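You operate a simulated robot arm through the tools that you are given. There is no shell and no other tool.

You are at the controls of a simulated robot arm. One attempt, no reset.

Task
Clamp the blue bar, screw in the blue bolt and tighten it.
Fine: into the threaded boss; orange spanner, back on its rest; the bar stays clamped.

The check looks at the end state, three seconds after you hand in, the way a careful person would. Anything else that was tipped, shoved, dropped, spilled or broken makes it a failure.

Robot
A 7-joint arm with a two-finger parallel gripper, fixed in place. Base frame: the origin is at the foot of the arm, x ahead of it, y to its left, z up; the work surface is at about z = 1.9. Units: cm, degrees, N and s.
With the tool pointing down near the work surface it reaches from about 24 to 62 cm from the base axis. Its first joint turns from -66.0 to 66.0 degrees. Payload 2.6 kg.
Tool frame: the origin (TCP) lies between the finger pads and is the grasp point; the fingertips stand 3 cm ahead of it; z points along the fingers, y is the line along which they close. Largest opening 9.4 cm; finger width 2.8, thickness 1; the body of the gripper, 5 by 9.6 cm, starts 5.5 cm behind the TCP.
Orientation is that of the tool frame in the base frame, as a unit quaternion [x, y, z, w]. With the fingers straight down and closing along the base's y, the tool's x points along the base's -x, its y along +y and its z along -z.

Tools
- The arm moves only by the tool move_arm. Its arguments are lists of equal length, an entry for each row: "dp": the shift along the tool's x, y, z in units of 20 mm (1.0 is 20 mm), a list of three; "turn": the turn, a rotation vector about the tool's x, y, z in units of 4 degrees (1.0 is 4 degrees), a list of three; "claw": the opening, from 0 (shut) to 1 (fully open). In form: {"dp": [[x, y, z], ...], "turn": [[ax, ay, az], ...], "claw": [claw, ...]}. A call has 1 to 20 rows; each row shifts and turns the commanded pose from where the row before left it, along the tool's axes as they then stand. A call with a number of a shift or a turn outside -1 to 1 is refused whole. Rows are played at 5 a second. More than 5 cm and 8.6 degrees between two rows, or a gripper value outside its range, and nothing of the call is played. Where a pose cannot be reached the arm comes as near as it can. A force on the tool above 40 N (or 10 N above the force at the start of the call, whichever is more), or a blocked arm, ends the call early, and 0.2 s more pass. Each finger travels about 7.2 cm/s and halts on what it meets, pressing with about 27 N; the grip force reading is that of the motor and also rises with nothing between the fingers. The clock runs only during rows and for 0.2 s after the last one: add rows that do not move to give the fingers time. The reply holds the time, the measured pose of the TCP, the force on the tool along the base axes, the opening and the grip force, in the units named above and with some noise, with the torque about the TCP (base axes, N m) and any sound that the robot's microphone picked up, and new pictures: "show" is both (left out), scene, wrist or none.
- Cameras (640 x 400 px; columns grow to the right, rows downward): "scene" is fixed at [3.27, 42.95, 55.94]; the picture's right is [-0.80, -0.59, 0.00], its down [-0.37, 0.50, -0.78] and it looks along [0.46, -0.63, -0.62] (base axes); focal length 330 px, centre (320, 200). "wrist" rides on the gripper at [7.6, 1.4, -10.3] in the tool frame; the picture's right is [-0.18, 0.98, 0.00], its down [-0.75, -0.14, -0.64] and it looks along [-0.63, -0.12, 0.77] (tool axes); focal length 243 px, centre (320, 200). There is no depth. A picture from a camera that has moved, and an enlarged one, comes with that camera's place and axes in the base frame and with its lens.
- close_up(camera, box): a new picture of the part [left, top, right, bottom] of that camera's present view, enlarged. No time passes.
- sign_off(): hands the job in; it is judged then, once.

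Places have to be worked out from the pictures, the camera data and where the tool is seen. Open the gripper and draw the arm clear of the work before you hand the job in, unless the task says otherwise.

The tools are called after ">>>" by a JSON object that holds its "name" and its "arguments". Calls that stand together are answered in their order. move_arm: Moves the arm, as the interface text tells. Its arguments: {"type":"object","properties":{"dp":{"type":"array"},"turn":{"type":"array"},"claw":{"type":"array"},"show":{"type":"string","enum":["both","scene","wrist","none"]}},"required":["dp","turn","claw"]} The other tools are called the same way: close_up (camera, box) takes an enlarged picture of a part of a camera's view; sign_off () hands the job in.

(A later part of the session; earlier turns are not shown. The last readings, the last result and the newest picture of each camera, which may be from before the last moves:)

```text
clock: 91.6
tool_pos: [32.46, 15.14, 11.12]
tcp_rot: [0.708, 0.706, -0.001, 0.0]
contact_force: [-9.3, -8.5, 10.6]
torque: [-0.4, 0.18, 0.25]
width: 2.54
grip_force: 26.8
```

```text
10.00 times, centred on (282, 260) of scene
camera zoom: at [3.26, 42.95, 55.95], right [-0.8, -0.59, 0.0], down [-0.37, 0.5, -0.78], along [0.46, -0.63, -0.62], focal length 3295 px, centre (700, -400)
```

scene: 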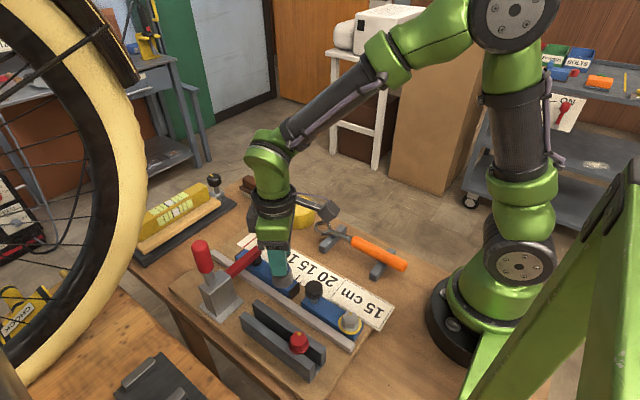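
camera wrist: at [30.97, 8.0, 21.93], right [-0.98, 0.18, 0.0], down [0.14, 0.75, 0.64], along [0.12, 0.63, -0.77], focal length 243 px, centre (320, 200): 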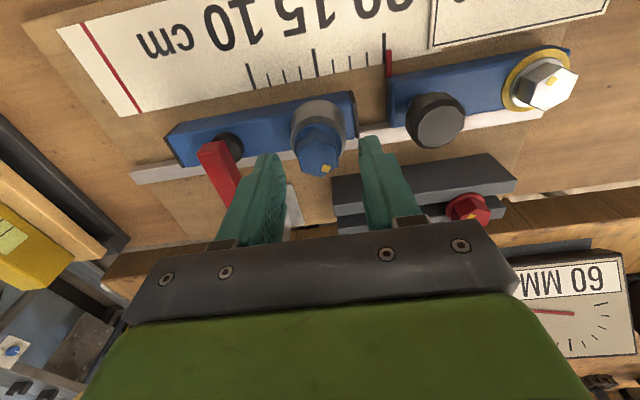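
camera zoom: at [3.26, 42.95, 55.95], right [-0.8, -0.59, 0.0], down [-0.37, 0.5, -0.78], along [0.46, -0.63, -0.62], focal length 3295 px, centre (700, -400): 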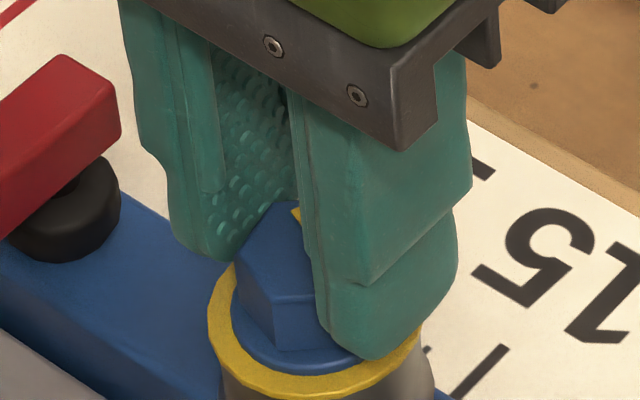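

A yellow ring has appeared around the flange and the fingers slipped on the hex, so the bolt is seated finger-tight. I open and rise clear, then look at the bolt and the spanner.

>>> {"name": "move_arm", "arguments": {"dp": [[0, 0, 0], [0, 0, 0], [0, 0, 0], [0, 0, -0.5], [0, 0, -1], [0, 0, -1], [0, 0, -1], [0, 0, -1], [0, 0, -1], [0, 0, 0]], "turn": [[0, 0, 0], [0, 0, 0], [0, 0, 0], [0, 0, 0], [0, 0, 0], [0, 0, 0], [0, 0, 0], [0, 0, 0], [0, 0, 0], [0, 0, 0]], "claw": [0.3, 0.45, 0.5, 0.5, 0.5, 0.5, 0.5, 0.5, 0.5, 0.5], "show": "both"}}

>>> {"name": "close_up", "arguments": {"camera": "scene", "box": [250, 240, 314, 280]}}

>>> {"name": "close_up", "arguments": {"camera": "wrist", "box": [272, 60, 368, 120]}}

>>> {"name": "close_up", "arguments": {"camera": "scene", "box": [305, 205, 417, 275]}}

```text
clock: 93.8
tool_pos: [32.52, 15.32, 22.15]
tcp_rot: [0.708, 0.706, 0.0, 0.0]
contact_force: [-0.3, 0.3, -0.4]
torque: [-0.03, 0.0, 0.0]
width: 4.67
grip_force: 0.0
camera wrist: at [33.92, 22.92, 32.31], right [0.98, -0.19, 0.0], down [-0.14, -0.75, 0.64], along [-0.12, -0.63, -0.77], focal length 243 px, centre (320, 200)
```

scene: 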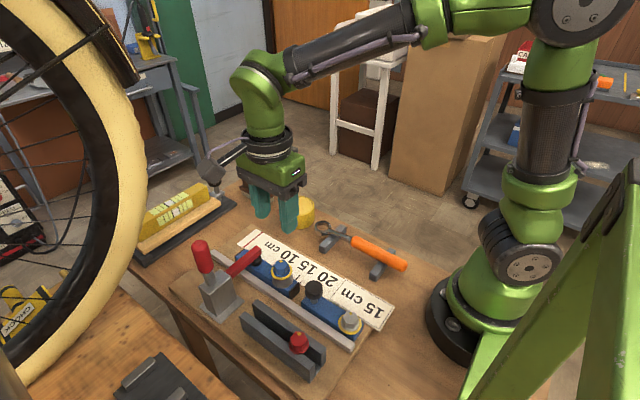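
wrist: 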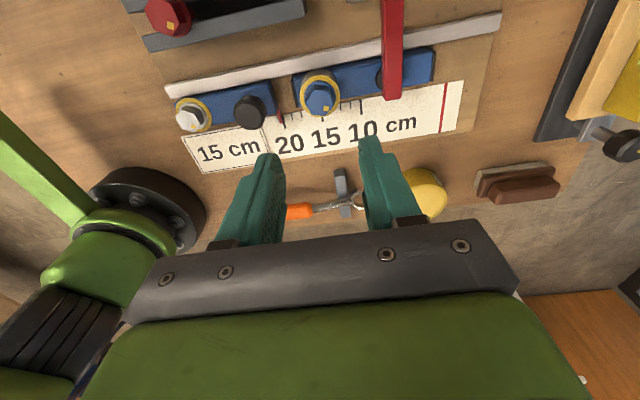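

```text
10.00 times, centred on (282, 260) of scene
camera zoom: at [3.27, 42.95, 55.94], right [-0.8, -0.59, 0.0], down [-0.37, 0.5, -0.78], along [0.46, -0.63, -0.62], focal length 3295 px, centre (700, -400)
```

zoom: 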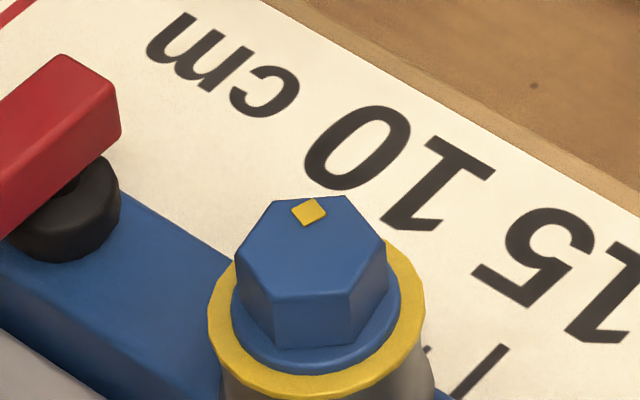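

```text
6.67 times, centred on (320, 90) of wrist
camera zoom: at [33.92, 22.92, 32.31], right [0.98, -0.19, 0.0], down [-0.14, -0.75, 0.64], along [-0.12, -0.63, -0.77], focal length 1618 px, centre (320, 933)
```

zoom: 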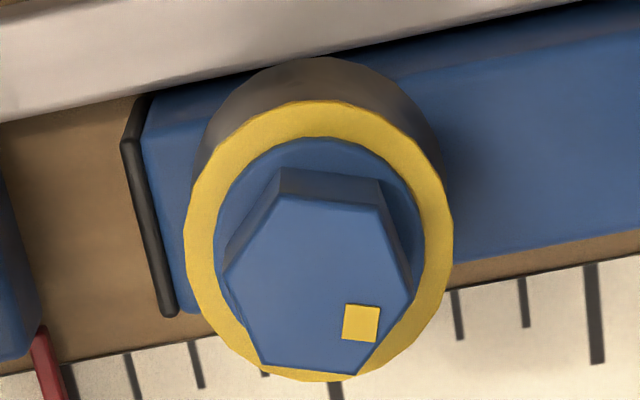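

```text
5.71 times, centred on (361, 240) of scene
camera zoom: at [3.27, 42.95, 55.94], right [-0.8, -0.59, 0.0], down [-0.37, 0.5, -0.78], along [0.46, -0.63, -0.62], focal length 1883 px, centre (86, -29)
```

zoom: 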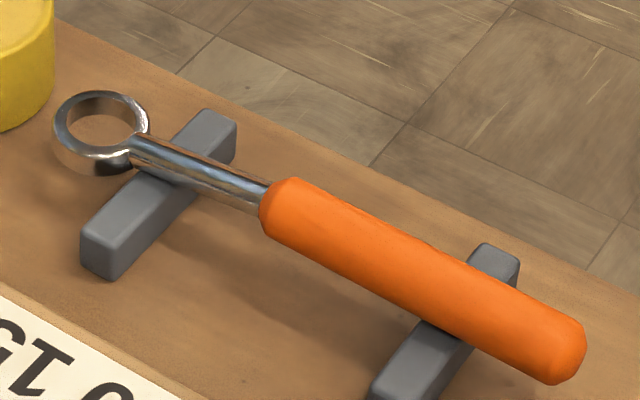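

The bolt is seated with its ring showing, and the hex flats now face about 14° (mod 60) from x. Next is the spanner, lying along x near y ≈ -1.5 with its ring at x ≈ 35. I move above its handle and turn the hand to close across y.

>>> {"name": "move_arm", "arguments": {"dp": [[-0.93, -0.36, 0], [-0.93, -0.36, 0], [-0.93, -0.36, 0], [-0.93, -0.36, 0], [-0.93, -0.36, 0], [-0.93, -0.36, 0], [-0.93, -0.36, 0], [-0.93, -0.36, 0], [-0.93, -0.36, 0], [0, 0, 0], [0, 0, 0], [0, 0, 0], [0, 0, 0], [0, 0, 0], [0, 0, 0], [0, 0, 0], [0, 0, 0], [0, 0, 0], [0, 0, 0], [0, 0, 0]], "turn": [[0, 0, 0], [0, 0, 0], [0, 0, 0], [0, 0, 0], [0, 0, 0], [0, 0, 0], [0, 0, 0], [0, 0, 0], [0, 0, 0], [0, 0, -1], [0, 0, -1], [0, 0, -1], [0, 0, -1], [0, 0, -1], [0, 0, -1], [0, 0, -1], [0, 0, -1], [0, 0, -1], [0, 0, -1], [0, 0, -1]], "claw": [0.5, 0.5, 0.5, 0.5, 0.5, 0.5, 0.5, 0.5, 0.5, 0.5, 0.5, 0.5, 0.5, 0.5, 0.5, 0.5, 0.5, 0.5, 0.5, 0.5], "show": "none"}}

>>> {"name": "move_arm", "arguments": {"dp": [[0, 0, 0], [0, 0, 0], [0, 0, 0], [0, 0, 0], [0, 0, 0], [0, 0, 0], [0, 0, 0], [0, 0, 0], [0, 0, 0], [0, 0, 0], [0, 0, 0], [0, 0, 0], [0, 0, 0]], "turn": [[0, 0, -1], [0, 0, -1], [0, 0, -1], [0, 0, -1], [0, 0, -1], [0, 0, -1], [0, 0, -1], [0, 0, -1], [0, 0, -1], [0, 0, -1], [0, 0, -1], [0, 0, -0.5], [0, 0, 0]], "claw": [0.5, 0.5, 0.5, 0.5, 0.5, 0.5, 0.5, 0.5, 0.5, 0.5, 0.5, 0.5, 0.5], "show": "both"}}

>>> {"name": "close_up", "arguments": {"camera": "wrist", "box": [220, 20, 412, 140]}}

```text
clock: 98.0
tool_pos: [25.97, -1.5, 22.16]
tcp_rot: [0.391, 0.92, 0.0, 0.0]
contact_force: [0.0, 0.7, -0.4]
torque: [-0.04, 0.0, -0.03]
width: 4.68
grip_force: 0.0
```

```text
clock: 100.8
tool_pos: [25.93, -1.39, 22.07]
tcp_rot: [0.001, 1.0, 0.0, 0.0]
contact_force: [-0.5, 0.0, 0.1]
torque: [-0.01, -0.03, -0.01]
width: 4.68
grip_force: 0.1
camera wrist: at [18.37, 0.09, 32.24], right [0.19, 0.98, 0.0], down [0.75, -0.14, 0.64], along [0.63, -0.12, -0.77], focal length 243 px, centre (320, 200)
```

scene: 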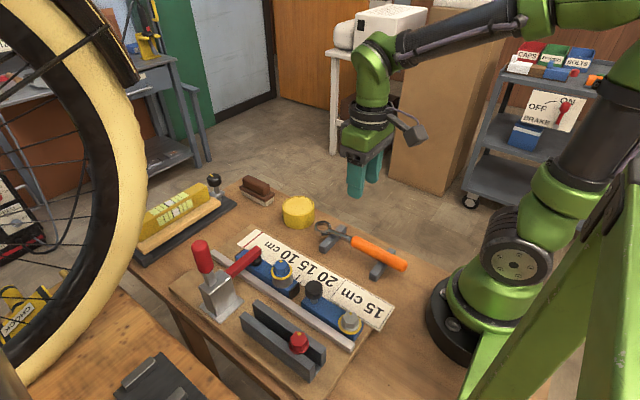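
wrist: 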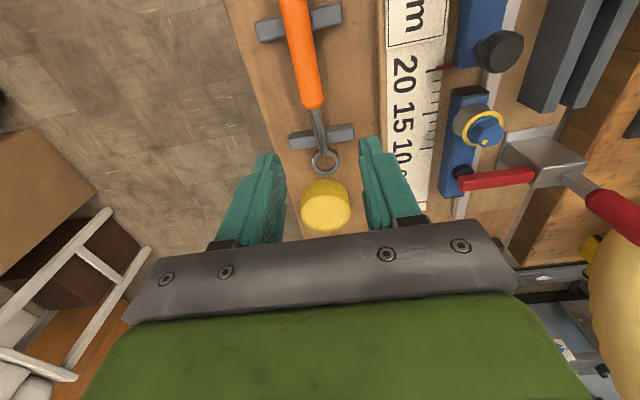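

```text
3.33 times, centred on (316, 80) of wrist
camera zoom: at [18.37, 0.09, 32.24], right [0.19, 0.98, 0.0], down [0.75, -0.14, 0.64], along [0.63, -0.12, -0.77], focal length 809 px, centre (333, 600)
```

zoom: 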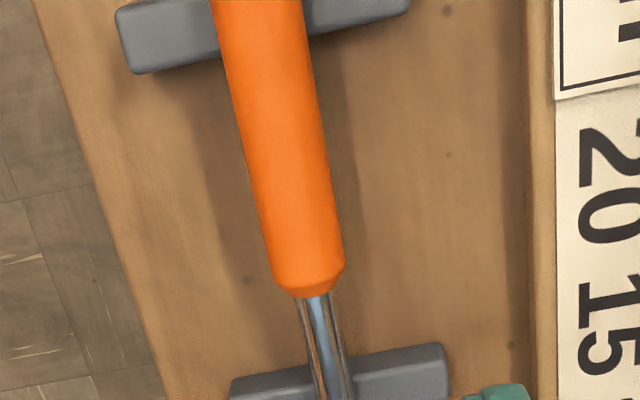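

The spanner's axis comes out at y ≈ -2.4, lying low at z ≈ 4. I move over its handle near x ≈ 25.3 and come down to z = 12 for a closer look.

>>> {"name": "move_arm", "arguments": {"dp": [[0.16, -0.25, 0.8], [0.16, -0.25, 0.8], [0, 0, 0.9], [0, 0, 0.9], [0, 0, 0.9], [0, 0, 0.7], [0, 0, 0]], "turn": [[0, 0, 0], [0, 0, 0], [0, 0, 0], [0, 0, 0], [0, 0, 0], [0, 0, 0], [0, 0, 0]], "claw": [0.5, 0.5, 0.5, 0.5, 0.5, 0.5, 0.5], "show": "both"}}

>>> {"name": "close_up", "arguments": {"camera": "wrist", "box": [224, 60, 416, 180]}}

>>> {"name": "close_up", "arguments": {"camera": "scene", "box": [305, 205, 417, 275]}}

```text
clock: 102.4
tool_pos: [25.37, -2.45, 12.05]
tcp_rot: [0.002, 1.0, 0.0, 0.0]
contact_force: [-0.2, 0.3, 1.0]
torque: [0.02, -0.03, -0.04]
width: 4.7
grip_force: 0.0
camera wrist: at [17.74, -0.95, 22.23], right [0.19, 0.98, 0.0], down [0.75, -0.14, 0.64], along [0.63, -0.12, -0.77], focal length 243 px, centre (320, 200)
```

scene: 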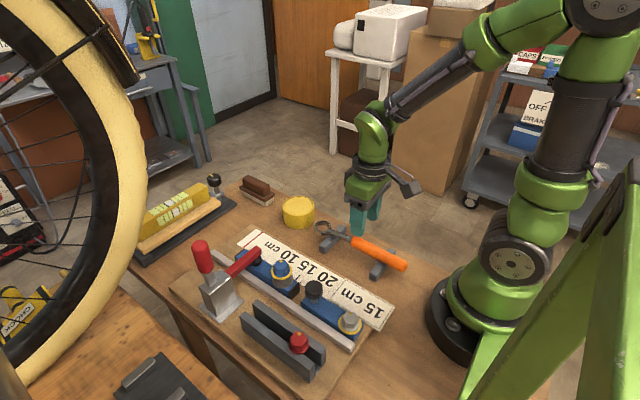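
wrist: 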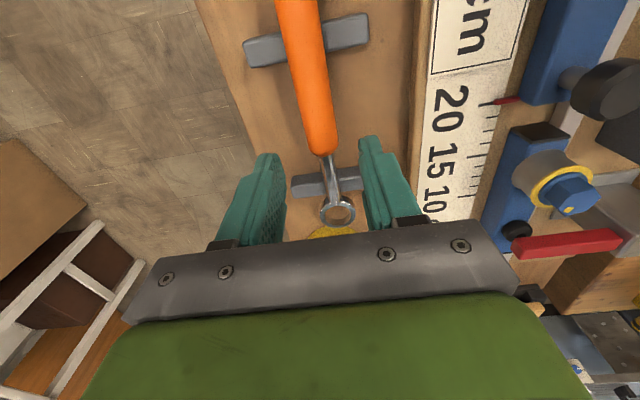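

```text
3.33 times, centred on (320, 120) of wrist
camera zoom: at [17.74, -0.95, 22.23], right [0.19, 0.98, 0.0], down [0.75, -0.14, 0.64], along [0.63, -0.12, -0.77], focal length 809 px, centre (320, 467)
```

zoom: 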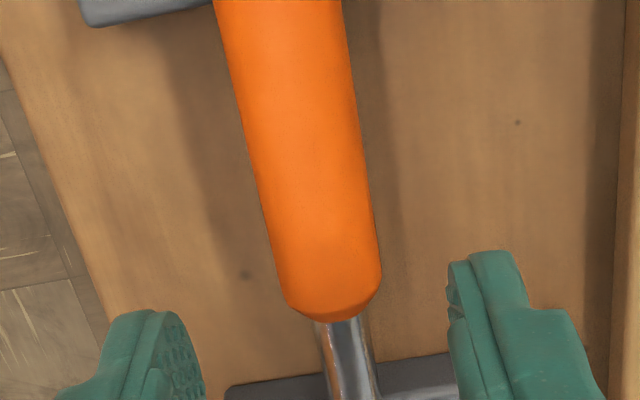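

```text
5.71 times, centred on (361, 240) of scene
camera zoom: at [3.27, 42.95, 55.94], right [-0.8, -0.59, 0.0], down [-0.37, 0.5, -0.78], along [0.46, -0.63, -0.62], focal length 1883 px, centre (86, -29)
```

zoom: 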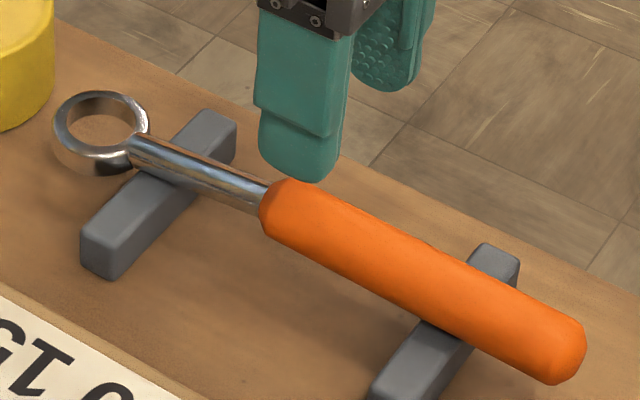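

The handle is about 2.5 cm thick with its axis at y ≈ -2.45, z ≈ 3.6, and the tool is centred over it. I descend until the fingertips are about 5 mm above the table.

>>> {"name": "move_arm", "arguments": {"dp": [[0, 0, 0.9], [0, 0, 0.9], [0, 0, 0.8], [0, 0, 0.4], [0, 0, 0.3], [0, 0, 0]], "turn": [[0, 0, 0], [0, 0, 0], [0, 0, 0], [0, 0, 0], [0, 0, 0], [0, 0, 0]], "claw": [0.5, 0.5, 0.5, 0.5, 0.5, 0.5], "show": "both"}}

>>> {"name": "close_up", "arguments": {"camera": "wrist", "box": [224, 60, 416, 220]}}

>>> {"name": "close_up", "arguments": {"camera": "scene", "box": [305, 205, 417, 275]}}

```text
clock: 103.8
tool_pos: [25.4, -2.46, 5.58]
tcp_rot: [0.001, 1.0, 0.002, -0.001]
contact_force: [0.4, -0.8, -0.2]
torque: [0.03, -0.01, 0.0]
width: 4.71
grip_force: 0.0
camera wrist: at [17.7, -0.9, 15.65], right [0.19, 0.98, 0.0], down [0.75, -0.14, 0.64], along [0.63, -0.12, -0.77], focal length 243 px, centre (320, 200)
```

scene: 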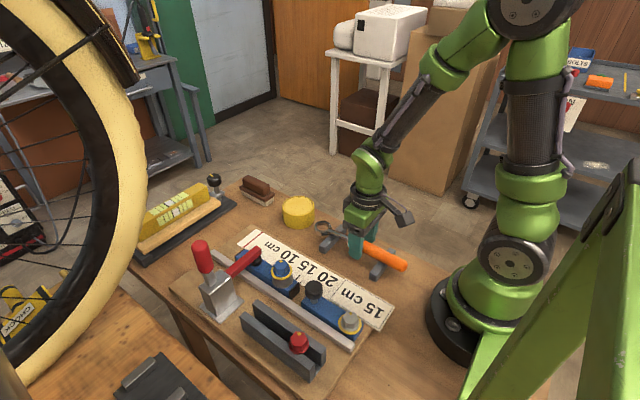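
wrist: 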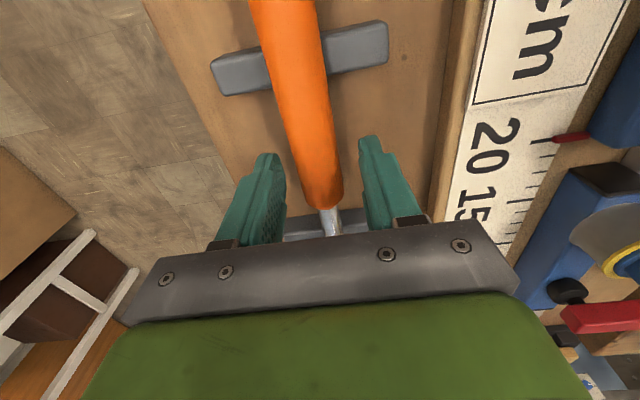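

```text
2.50 times, centred on (320, 140) of wrist
camera zoom: at [17.7, -0.9, 15.65], right [0.19, 0.98, 0.0], down [0.75, -0.14, 0.64], along [0.63, -0.12, -0.77], focal length 606 px, centre (320, 350)
```

zoom: 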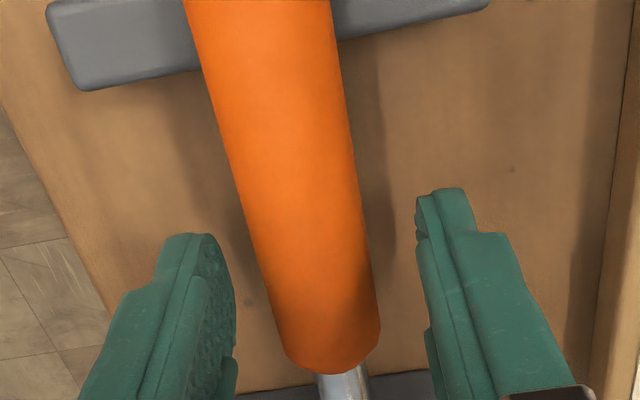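

```text
5.71 times, centred on (361, 240) of scene
camera zoom: at [3.27, 42.95, 55.94], right [-0.8, -0.59, 0.0], down [-0.37, 0.5, -0.78], along [0.46, -0.63, -0.62], focal length 1883 px, centre (86, -29)
```

zoom: 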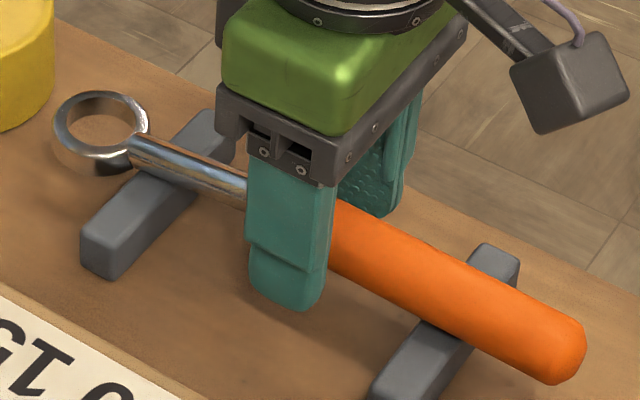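

The handle lies aligned between the fingers, about 1 mm towards -y. I trim that and close on it.

>>> {"name": "move_arm", "arguments": {"dp": [[0, -0.045, 0.0], [0, 0, 0], [0, 0, 0], [0, 0, 0], [0, 0, 0]], "turn": [[0, 0, 0], [0, 0, 0], [0, 0, 0], [0, 0, 0], [0, 0, 0]], "claw": [0.45, 0.35, 0.25, 0.15, 0.15], "show": "wrist"}}

>>> {"name": "close_up", "arguments": {"camera": "scene", "box": [305, 205, 417, 275]}}

```text
clock: 105.0
tool_pos: [25.41, -2.4, 5.45]
tcp_rot: [0.002, 1.0, 0.001, -0.001]
contact_force: [-0.2, -0.9, 0.4]
torque: [-0.01, 0.02, 0.02]
width: 2.45
grip_force: 27.0
camera wrist: at [17.71, -0.99, 15.67], right [0.19, 0.98, 0.0], down [0.75, -0.14, 0.64], along [0.63, -0.12, -0.77], focal length 243 px, centre (320, 200)
```

wrist: 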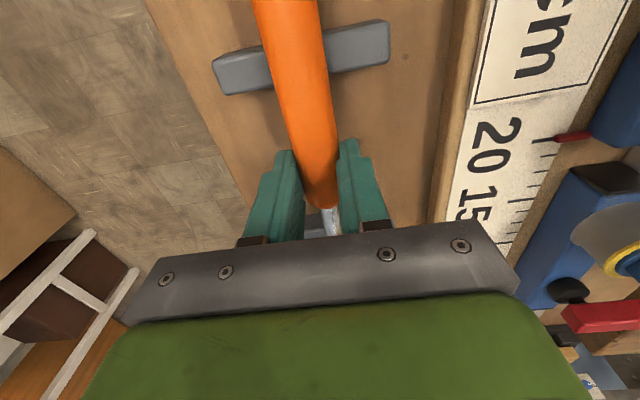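

```text
5.71 times, centred on (361, 240) of scene
camera zoom: at [3.27, 42.95, 55.94], right [-0.8, -0.59, 0.0], down [-0.37, 0.5, -0.78], along [0.46, -0.63, -0.62], focal length 1883 px, centre (86, -29)
```

zoom: 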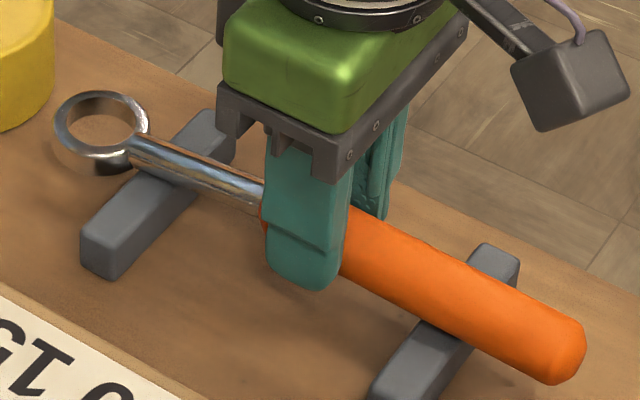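

I hold the handle at 2.45 cm with no load at about (25.4, -2.42, 5.5), which is also the pose to return to. I lift it straight up.

>>> {"name": "move_arm", "arguments": {"dp": [[0, 0, -0.2], [0, 0, -0.4], [0, 0, -0.7], [0, 0, -0.9], [0, 0, -0.9], [0, 0, -0.9], [0, 0, -0.9], [0, 0, 0]], "turn": [[0, 0, 0], [0, 0, 0], [0, 0, 0], [0, 0, 0], [0, 0, 0], [0, 0, 0], [0, 0, 0], [0, 0, 0]], "claw": [0.15, 0.15, 0.15, 0.15, 0.15, 0.15, 0.15, 0.15], "show": "both"}}

>>> {"name": "close_up", "arguments": {"camera": "scene", "box": [290, 160, 418, 240]}}

>>> {"name": "close_up", "arguments": {"camera": "wrist", "box": [240, 60, 400, 240]}}

```text
clock: 106.8
tool_pos: [25.43, -2.64, 15.4]
tcp_rot: [0.001, 1.0, 0.0, 0.001]
contact_force: [0.1, -0.7, -2.0]
torque: [0.0, -0.07, -0.01]
width: 2.43
grip_force: 27.3
camera wrist: at [17.68, -1.06, 25.49], right [0.19, 0.98, 0.0], down [0.75, -0.14, 0.64], along [0.63, -0.12, -0.77], focal length 243 px, centre (320, 200)
```

scene: 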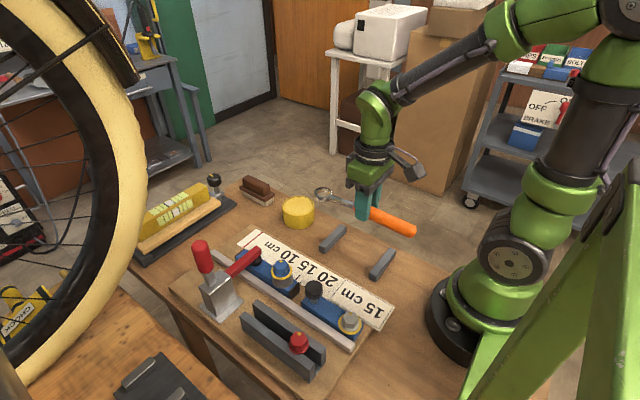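
wrist: 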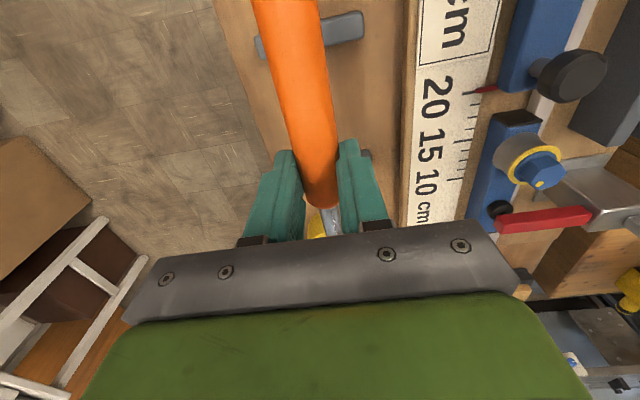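

```text
5.00 times, centred on (354, 200) of scene
camera zoom: at [3.27, 42.95, 55.94], right [-0.8, -0.59, 0.0], down [-0.37, 0.5, -0.78], along [0.46, -0.63, -0.62], focal length 1648 px, centre (150, 200)
```

zoom: 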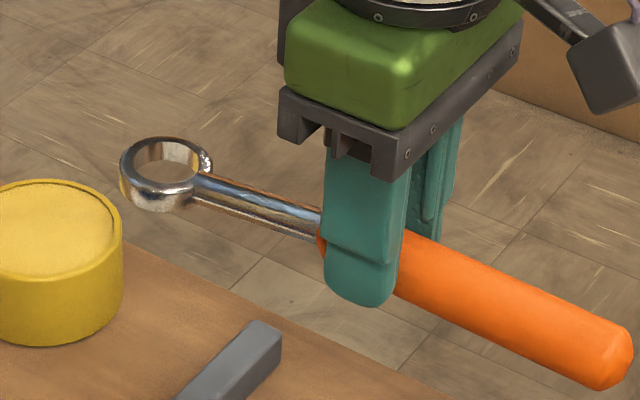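

```text
2.22 times, centred on (320, 150) of wrist
camera zoom: at [17.68, -1.06, 25.49], right [0.19, 0.98, 0.0], down [0.75, -0.14, 0.64], along [0.63, -0.12, -0.77], focal length 539 px, centre (320, 311)
```

zoom: 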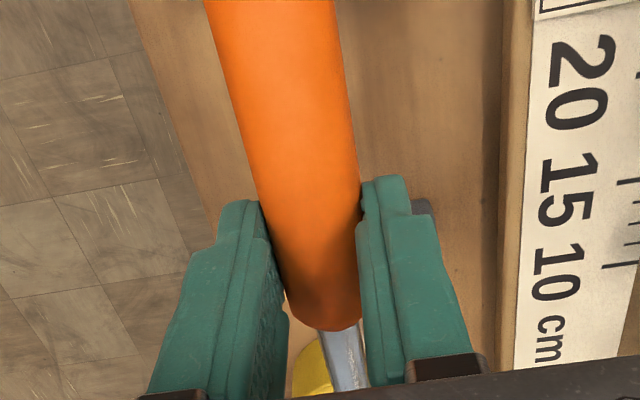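

The spanner is held level. I look closely at its ring to see the shape of the opening.

>>> {"name": "close_up", "arguments": {"camera": "scene", "box": [308, 180, 348, 205]}}

>>> {"name": "close_up", "arguments": {"camera": "scene", "box": [262, 250, 302, 290]}}

```text
16.00 times, centred on (328, 192) of scene
camera zoom: at [3.27, 42.95, 55.94], right [-0.8, -0.59, 0.0], down [-0.37, 0.5, -0.78], along [0.46, -0.63, -0.62], focal length 5272 px, centre (192, 320)
```

zoom: 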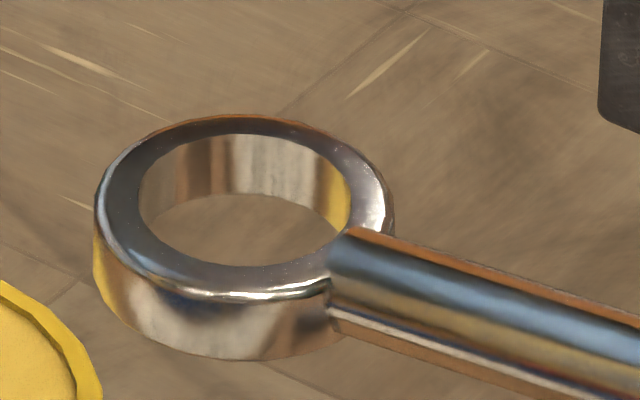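

```text
10.00 times, centred on (282, 270) of scene
camera zoom: at [3.27, 42.95, 55.94], right [-0.8, -0.59, 0.0], down [-0.37, 0.5, -0.78], along [0.46, -0.63, -0.62], focal length 3295 px, centre (700, -500)
```

zoom: 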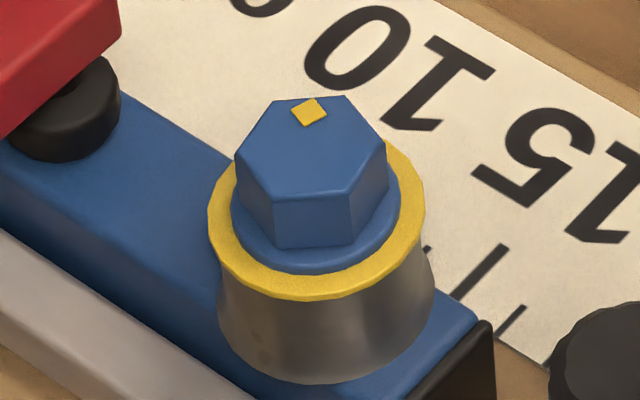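

The opening is round, about 2.8 cm, just over the hex's 2.7 cm corners, so the ring needs to be centred to well under a millimetre. I will approach with the handle pointing to -y, where the scene camera sees the ring freely. I first yaw the spanner here, high and clear.

>>> {"name": "move_arm", "arguments": {"dp": [[0, 0, 0], [0, 0, 0], [0, 0, 0], [0, 0, 0], [0, 0, 0], [0, 0, 0], [0, 0, 0], [0, 0, 0], [0, 0, 0], [0, 0, 0], [0, 0, 0], [0, 0, 0], [0, 0, 0], [0, 0, 0], [0, 0, 0], [0, 0, 0], [0, 0, 0], [0, 0, 0], [0, 0, 0], [0, 0, 0]], "turn": [[0, 0, -1], [0, 0, -1], [0, 0, -1], [0, 0, -1], [0, 0, -1], [0, 0, -1], [0, 0, -1], [0, 0, -1], [0, 0, -1], [0, 0, -1], [0, 0, -1], [0, 0, -1], [0, 0, -1], [0, 0, -1], [0, 0, -1], [0, 0, -1], [0, 0, -1], [0, 0, -1], [0, 0, -1], [0, 0, -1]], "claw": [0.15, 0.15, 0.15, 0.15, 0.15, 0.15, 0.15, 0.15, 0.15, 0.15, 0.15, 0.15, 0.15, 0.15, 0.15, 0.15, 0.15, 0.15, 0.15, 0.15], "show": "scene"}}

```text
clock: 111.0
tool_pos: [25.33, -2.61, 15.37]
tcp_rot: [-0.642, 0.766, 0.0, 0.001]
contact_force: [0.3, 0.3, -2.4]
torque: [0.06, -0.01, -0.01]
width: 2.47
grip_force: 27.2
```

scene: 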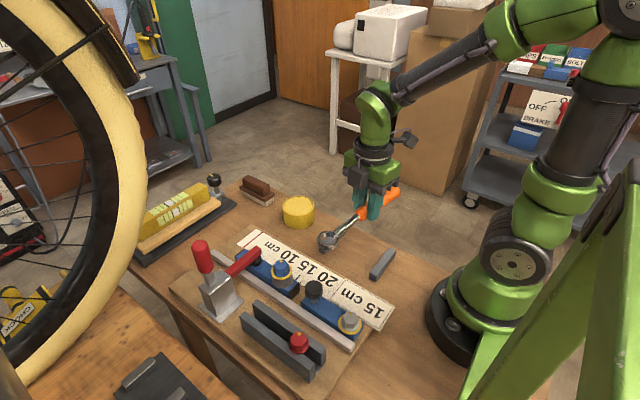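

I carry the spanner over towards the bolt at this height and turn it on to a yaw of -110°.

>>> {"name": "move_arm", "arguments": {"dp": [[-0.82, -0.76, 0], [-0.82, -0.76, 0], [-0.82, -0.76, 0], [-0.82, -0.76, 0], [-0.82, -0.76, 0], [-0.82, -0.76, 0], [0, 0, 0], [0, 0, 0], [0, 0, 0], [0, 0, 0], [0, 0, 0], [0, 0, 0], [0, 0, 0], [0, 0, 0], [0, 0, 0]], "turn": [[0, 0, 0], [0, 0, 0], [0, 0, 0], [0, 0, 0], [0, 0, 0], [0, 0, 0], [0, 0, -1], [0, 0, -1], [0, 0, -1], [0, 0, -1], [0, 0, -1], [0, 0, -1], [0, 0, -1], [0, 0, -0.5], [0, 0, 0]], "claw": [0.15, 0.15, 0.15, 0.15, 0.15, 0.15, 0.15, 0.15, 0.15, 0.15, 0.15, 0.15, 0.15, 0.15, 0.15], "show": "both"}}

>>> {"name": "close_up", "arguments": {"camera": "scene", "box": [240, 220, 320, 290]}}

```text
clock: 114.2
tool_pos: [36.01, 5.62, 15.47]
tcp_rot: [0.819, -0.574, 0.0, 0.0]
contact_force: [0.4, -0.6, -1.7]
torque: [0.05, -0.01, 0.01]
width: 2.44
grip_force: 27.0
camera wrist: at [37.31, -2.03, 25.43], right [-0.99, -0.16, 0.0], down [-0.12, 0.76, 0.64], along [-0.1, 0.63, -0.77], focal length 243 px, centre (320, 200)
```

scene: 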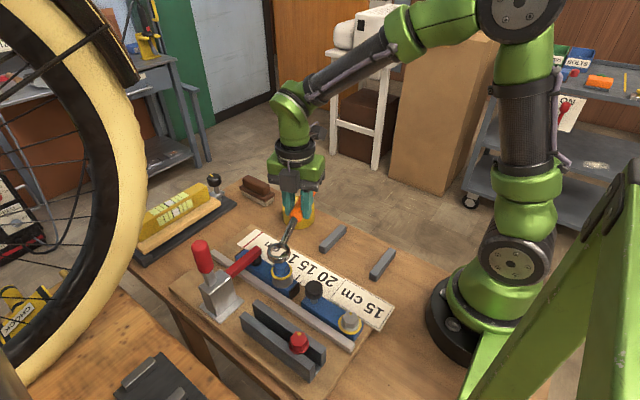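
wrist: 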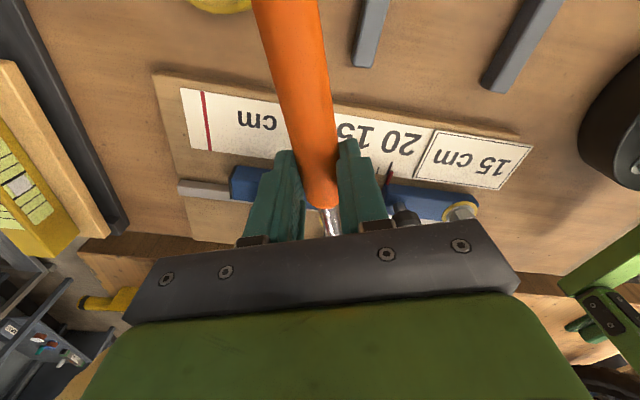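

```text
5.71 times, centred on (280, 255) of scene
camera zoom: at [3.27, 42.95, 55.94], right [-0.8, -0.59, 0.0], down [-0.37, 0.5, -0.78], along [0.46, -0.63, -0.62], focal length 1883 px, centre (549, -114)
```

zoom: 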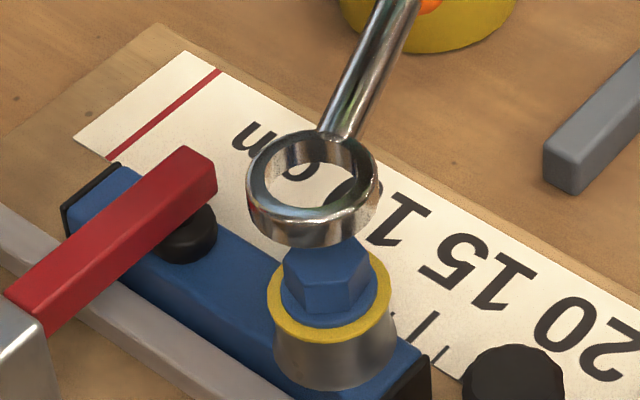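

Yaw -110° is reachable and the ring hangs just above the bolt. I enlarge the scene to measure ring centre against bolt centre.

>>> {"name": "close_up", "arguments": {"camera": "scene", "box": [256, 235, 312, 270]}}

>>> {"name": "close_up", "arguments": {"camera": "scene", "box": [256, 250, 312, 285]}}

```text
11.43 times, centred on (284, 252) of scene
camera zoom: at [3.27, 42.95, 55.94], right [-0.8, -0.59, 0.0], down [-0.37, 0.5, -0.78], along [0.46, -0.63, -0.62], focal length 3766 px, centre (731, -400)
```

zoom: 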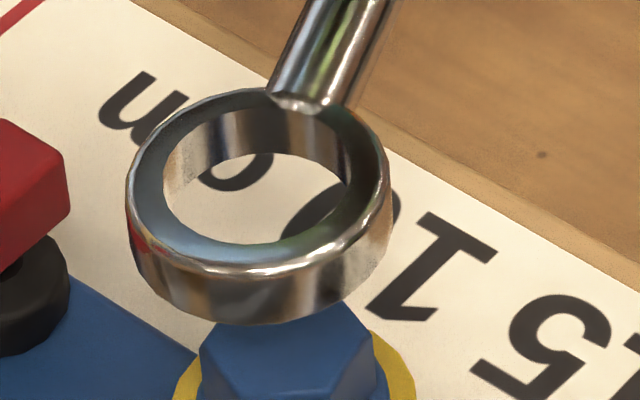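

```text
11.43 times, centred on (284, 268) of scene
camera zoom: at [3.27, 42.95, 55.94], right [-0.8, -0.59, 0.0], down [-0.37, 0.5, -0.78], along [0.46, -0.63, -0.62], focal length 3766 px, centre (731, -571)
```

zoom: 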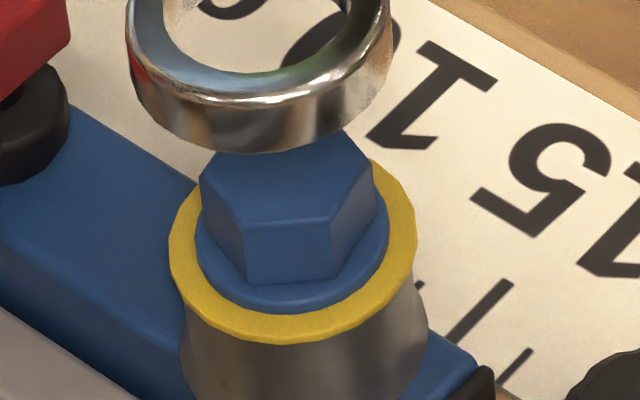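

From two poses I get the ring at 10.6 cm from the grip, its top face about 1.95 cm and underside about 2.95 cm below the TCP. It is roughly 0.4 cm off in y and 0.2 cm in x. I correct and lower until its underside is about 3 mm above the head, then measure again.

>>> {"name": "move_arm", "arguments": {"dp": [[0.211, -0.024, 0.2], [0, 0, 0.6], [0, 0, 0.6], [0, 0, 0], [0, 0, 0]], "turn": [[0, 0, 0], [0, 0, 0], [0, 0, 0], [0, 0, 0], [0, 0, 0]], "claw": [0.15, 0.15, 0.15, 0.15, 0.15], "show": "none"}}

>>> {"name": "close_up", "arguments": {"camera": "scene", "box": [256, 245, 312, 280]}}

```text
clock: 115.4
tool_pos: [36.19, 5.21, 12.49]
tcp_rot: [0.819, -0.574, -0.001, -0.001]
contact_force: [-0.2, -0.1, -1.5]
torque: [0.01, 0.01, -0.03]
width: 2.46
grip_force: 27.2
```

```text
11.43 times, centred on (284, 262) of scene
camera zoom: at [3.27, 42.95, 55.94], right [-0.8, -0.59, 0.0], down [-0.37, 0.5, -0.78], along [0.46, -0.63, -0.62], focal length 3766 px, centre (731, -514)
```

zoom: 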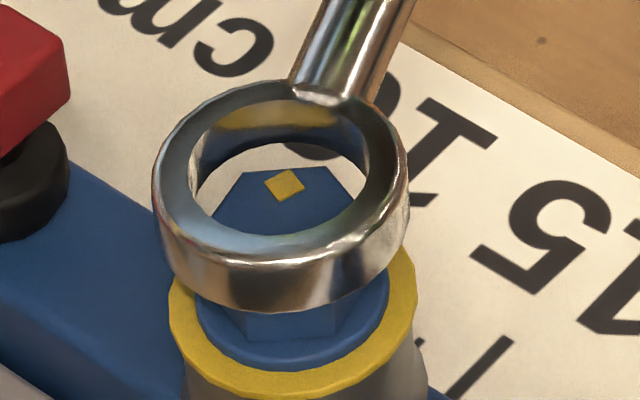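

The ring centre now reads (32.51, 15.18), right on the bolt axis, with its underside just above the head. I lower in small steps and watch the force.

>>> {"name": "move_arm", "arguments": {"dp": [[0, 0, 0.08], [0, 0, 0.08], [0, 0, 0.08], [0, 0, 0]], "turn": [[0, 0, 0], [0, 0, 0], [0, 0, 0], [0, 0, 0]], "claw": [0.15, 0.15, 0.15, 0.15], "show": "none"}}

>>> {"name": "close_up", "arguments": {"camera": "scene", "box": [256, 245, 312, 280]}}

```text
clock: 116.4
tool_pos: [36.28, 5.23, 12.04]
tcp_rot: [0.819, -0.574, 0.0, -0.001]
contact_force: [-0.2, -0.2, 5.7]
torque: [0.79, 0.38, 0.07]
width: 2.46
grip_force: 27.3
```

```text
11.43 times, centred on (284, 262) of scene
camera zoom: at [3.26, 42.95, 55.94], right [-0.8, -0.59, 0.0], down [-0.37, 0.5, -0.78], along [0.46, -0.63, -0.62], focal length 3766 px, centre (731, -514)
```

zoom: 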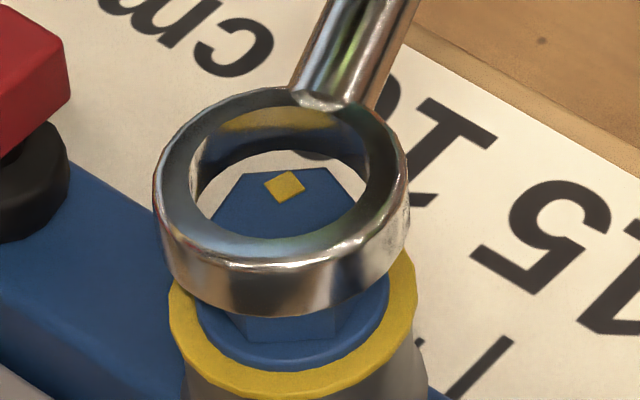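

The ring touches the head lightly, and the torque puts the contact on its -x side. I shift it half a millimetre that way, in light contact, and see whether it drops over the hex.

>>> {"name": "move_arm", "arguments": {"dp": [[0, 0.03, 0], [0, 0, 0], [0, 0, 0.03], [0, 0, 0]], "turn": [[0, 0, 0], [0, 0, 0], [0, 0, 0], [0, 0, 0]], "claw": [0.15, 0.15, 0.15, 0.15], "show": "none"}}

>>> {"name": "close_up", "arguments": {"camera": "scene", "box": [256, 245, 312, 280]}}

```text
clock: 117.4
tool_pos: [36.23, 5.16, 11.99]
tcp_rot: [0.819, -0.574, 0.0, 0.0]
contact_force: [-1.3, 2.9, 5.4]
torque: [0.84, 0.36, 0.04]
width: 2.49
grip_force: 26.7
```

```text
11.43 times, centred on (284, 262) of scene
camera zoom: at [3.26, 42.95, 55.94], right [-0.8, -0.59, 0.0], down [-0.37, 0.5, -0.78], along [0.46, -0.63, -0.62], focal length 3766 px, centre (731, -514)
```

zoom: 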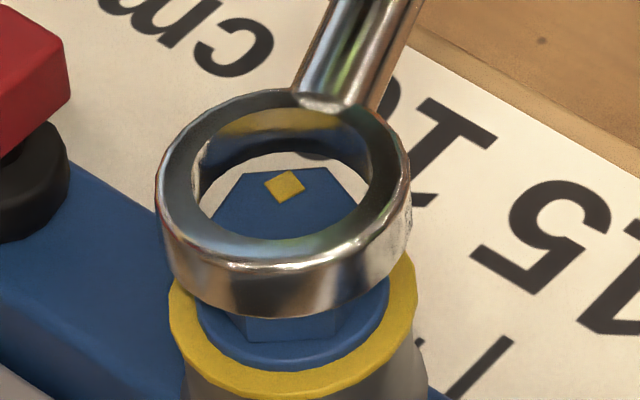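

The view through the ring suggests it sits about 1 mm too far from the camera side. I lift a hair, shift (-0.05, +0.08) cm, and lower again.

>>> {"name": "move_arm", "arguments": {"dp": [[0, 0, -0.1], [-0.046, 0.01, 0], [0, 0, 0.08], [0, 0, 0.05], [0, 0, 0]], "turn": [[0, 0, 0], [0, 0, 0], [0, 0, 0], [0, 0, 0], [0, 0, 0]], "claw": [0.15, 0.15, 0.15, 0.15, 0.15], "show": "none"}}

>>> {"name": "close_up", "arguments": {"camera": "scene", "box": [256, 245, 312, 280]}}

```text
clock: 118.6
tool_pos: [36.15, 5.18, 12.09]
tcp_rot: [0.819, -0.574, 0.0, -0.001]
contact_force: [0.7, -1.3, 6.0]
torque: [0.76, 0.31, 0.05]
width: 2.47
grip_force: 27.2
```

```text
11.43 times, centred on (284, 262) of scene
camera zoom: at [3.26, 42.95, 55.95], right [-0.8, -0.59, 0.0], down [-0.37, 0.5, -0.78], along [0.46, -0.63, -0.62], focal length 3766 px, centre (731, -514)
```

zoom: 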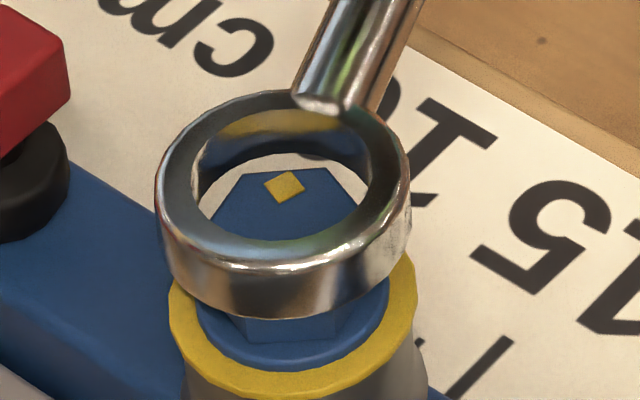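

The contact now seems evenly spread around the ring, which suggests the opening needs the right angle on the hex rather than more centring. The hex corners point to about -76° (mod 60) and my handle points to -70°, so I lift slightly, swing the spanner 5.8° clockwise about the bolt, and lower again.

>>> {"name": "move_arm", "arguments": {"dp": [[0, 0, -0.08], [-0.0068, 0.2687, 0], [-0.0068, 0.2687, 0], [0, 0, 0.08], [0, 0, 0.04], [0, 0, 0]], "turn": [[0, 0, 0], [0, 0, 0.725], [0, 0, 0.725], [0, 0, 0], [0, 0, 0], [0, 0, 0]], "claw": [0.15, 0.15, 0.15, 0.15, 0.15, 0.15], "show": "none"}}

>>> {"name": "close_up", "arguments": {"camera": "scene", "box": [256, 245, 312, 280]}}

```text
clock: 120.0
tool_pos: [35.19, 4.81, 12.03]
tcp_rot: [0.788, -0.615, 0.0, 0.0]
contact_force: [-1.2, -1.3, 6.5]
torque: [0.75, 0.21, 0.11]
width: 2.46
grip_force: 27.1
```

```text
11.43 times, centred on (284, 262) of scene
camera zoom: at [3.26, 42.95, 55.95], right [-0.8, -0.59, 0.0], down [-0.37, 0.5, -0.78], along [0.46, -0.63, -0.62], focal length 3766 px, centre (731, -514)
```

zoom: 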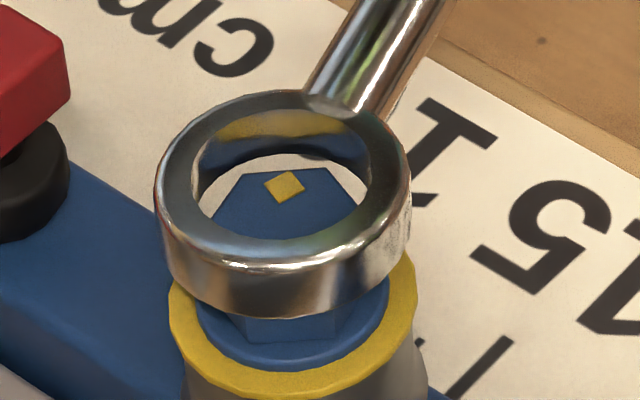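

It still rests on top. I take a deeper zoom to measure the ring's opening against the hex precisely.

>>> {"name": "close_up", "arguments": {"camera": "scene", "box": [268, 250, 296, 274]}}

>>> {"name": "close_up", "arguments": {"camera": "wrist", "box": [240, 80, 400, 240]}}

```text
16.00 times, centred on (282, 262) of scene
camera zoom: at [3.26, 42.95, 55.95], right [-0.8, -0.59, 0.0], down [-0.37, 0.5, -0.78], along [0.46, -0.63, -0.62], focal length 5272 px, centre (928, -792)
```

zoom: 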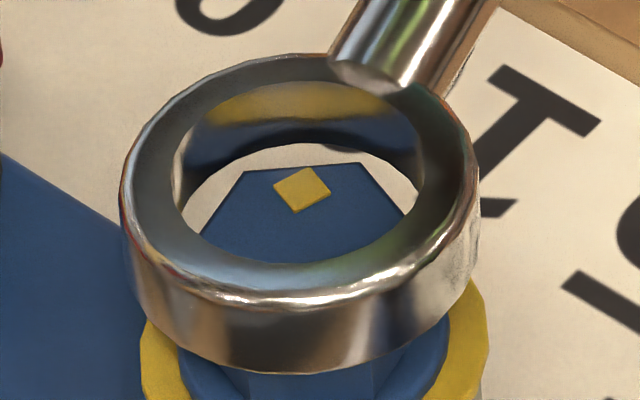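

```text
2.50 times, centred on (320, 160) of wrist
camera zoom: at [35.58, -2.76, 21.98], right [-1.0, -0.06, 0.0], down [-0.05, 0.76, 0.64], along [-0.04, 0.64, -0.77], focal length 606 px, centre (320, 300)
```

zoom: 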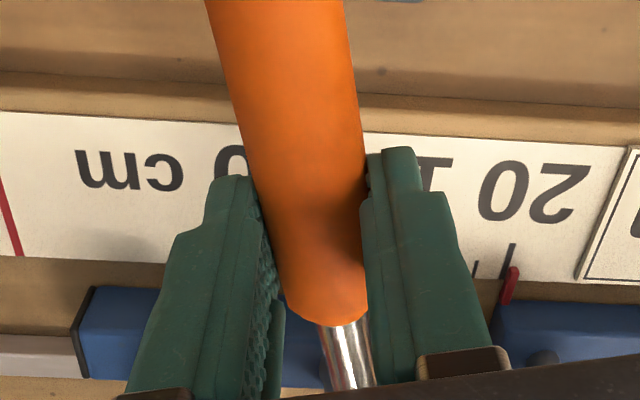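

The ring looks tilted up by 2-3° from pressing. I lift 4 mm clear and measure its attitude and centre free of contact.

>>> {"name": "move_arm", "arguments": {"dp": [[0, 0, -0.15], [0, 0, -0.1], [0, 0, 0]], "turn": [[0, 0, 0], [0, 0, 0], [0, 0, 0]], "claw": [0.15, 0.15, 0.15], "show": "none"}}

>>> {"name": "close_up", "arguments": {"camera": "scene", "box": [268, 246, 296, 270]}}

>>> {"name": "close_up", "arguments": {"camera": "scene", "box": [256, 200, 336, 280]}}

```text
clock: 120.8
tool_pos: [35.1, 4.9, 12.38]
tcp_rot: [0.788, -0.615, 0.001, 0.0]
contact_force: [0.3, -0.1, -1.8]
torque: [0.0, 0.01, -0.03]
width: 2.44
grip_force: 27.6
```

```text
16.00 times, centred on (282, 258) of scene
camera zoom: at [3.27, 42.95, 55.94], right [-0.8, -0.59, 0.0], down [-0.37, 0.5, -0.78], along [0.46, -0.63, -0.62], focal length 5272 px, centre (928, -728)
```

zoom: 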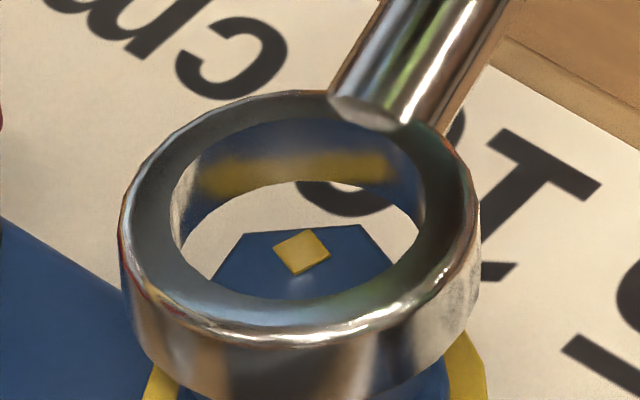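

```text
5.00 times, centred on (296, 240) of scene
camera zoom: at [3.27, 42.95, 55.94], right [-0.8, -0.59, 0.0], down [-0.37, 0.5, -0.78], along [0.46, -0.63, -0.62], focal length 1648 px, centre (440, 0)
```

zoom: 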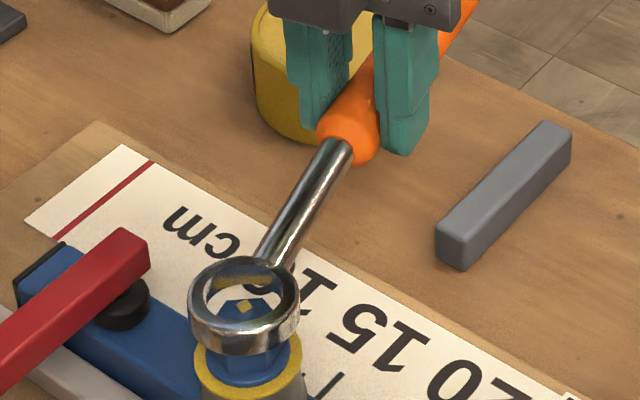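

>>> {"name": "close_up", "arguments": {"camera": "scene", "box": [272, 222, 312, 262]}}

>>> {"name": "close_up", "arguments": {"camera": "scene", "box": [288, 190, 328, 230]}}

```text
10.00 times, centred on (292, 242) of scene
camera zoom: at [3.27, 42.95, 55.94], right [-0.8, -0.59, 0.0], down [-0.37, 0.5, -0.78], along [0.46, -0.63, -0.62], focal length 3295 px, centre (600, -220)
```

zoom: 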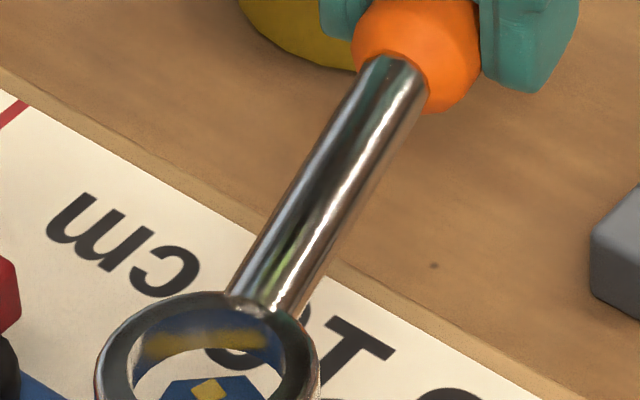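

```text
10.00 times, centred on (308, 210) of scene
camera zoom: at [3.27, 42.95, 55.94], right [-0.8, -0.59, 0.0], down [-0.37, 0.5, -0.78], along [0.46, -0.63, -0.62], focal length 3295 px, centre (440, 100)
```

zoom: 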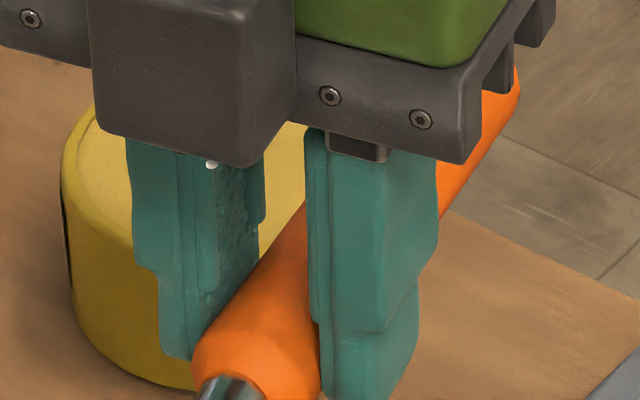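

The ring itself appears tilted tip-up by about 3° relative to the horizontal. I pitch the tool 3° so the ring becomes level, compensating its position, and nudge it about 0.8 mm towards the camera side.

>>> {"name": "move_arm", "arguments": {"dp": [[-0.101, 0.015, -0.278], [0, 0, 0], [0, 0, 0]], "turn": [[0, 0.75, 0], [0, 0, 0], [0, 0, 0]], "claw": [0.15, 0.15, 0.15], "show": "none"}}

>>> {"name": "close_up", "arguments": {"camera": "scene", "box": [268, 246, 296, 270]}}

>>> {"name": "close_up", "arguments": {"camera": "scene", "box": [272, 222, 312, 262]}}

```text
clock: 121.6
tool_pos: [35.02, 5.14, 12.87]
tcp_rot: [0.788, -0.615, 0.02, 0.016]
contact_force: [0.6, 0.0, -1.5]
torque: [0.03, 0.04, 0.0]
width: 2.45
grip_force: 27.0
```

```text
16.00 times, centred on (282, 258) of scene
camera zoom: at [3.27, 42.95, 55.94], right [-0.8, -0.59, 0.0], down [-0.37, 0.5, -0.78], along [0.46, -0.63, -0.62], focal length 5272 px, centre (928, -728)
```

zoom: 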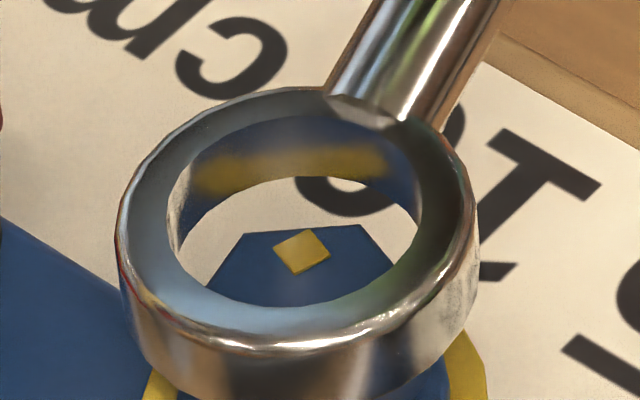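

```text
10.00 times, centred on (292, 242) of scene
camera zoom: at [3.27, 42.95, 55.94], right [-0.8, -0.59, 0.0], down [-0.37, 0.5, -0.78], along [0.46, -0.63, -0.62], focal length 3295 px, centre (600, -220)
```

zoom: 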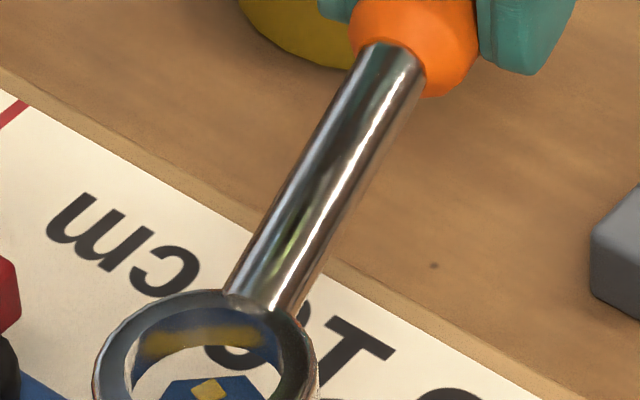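

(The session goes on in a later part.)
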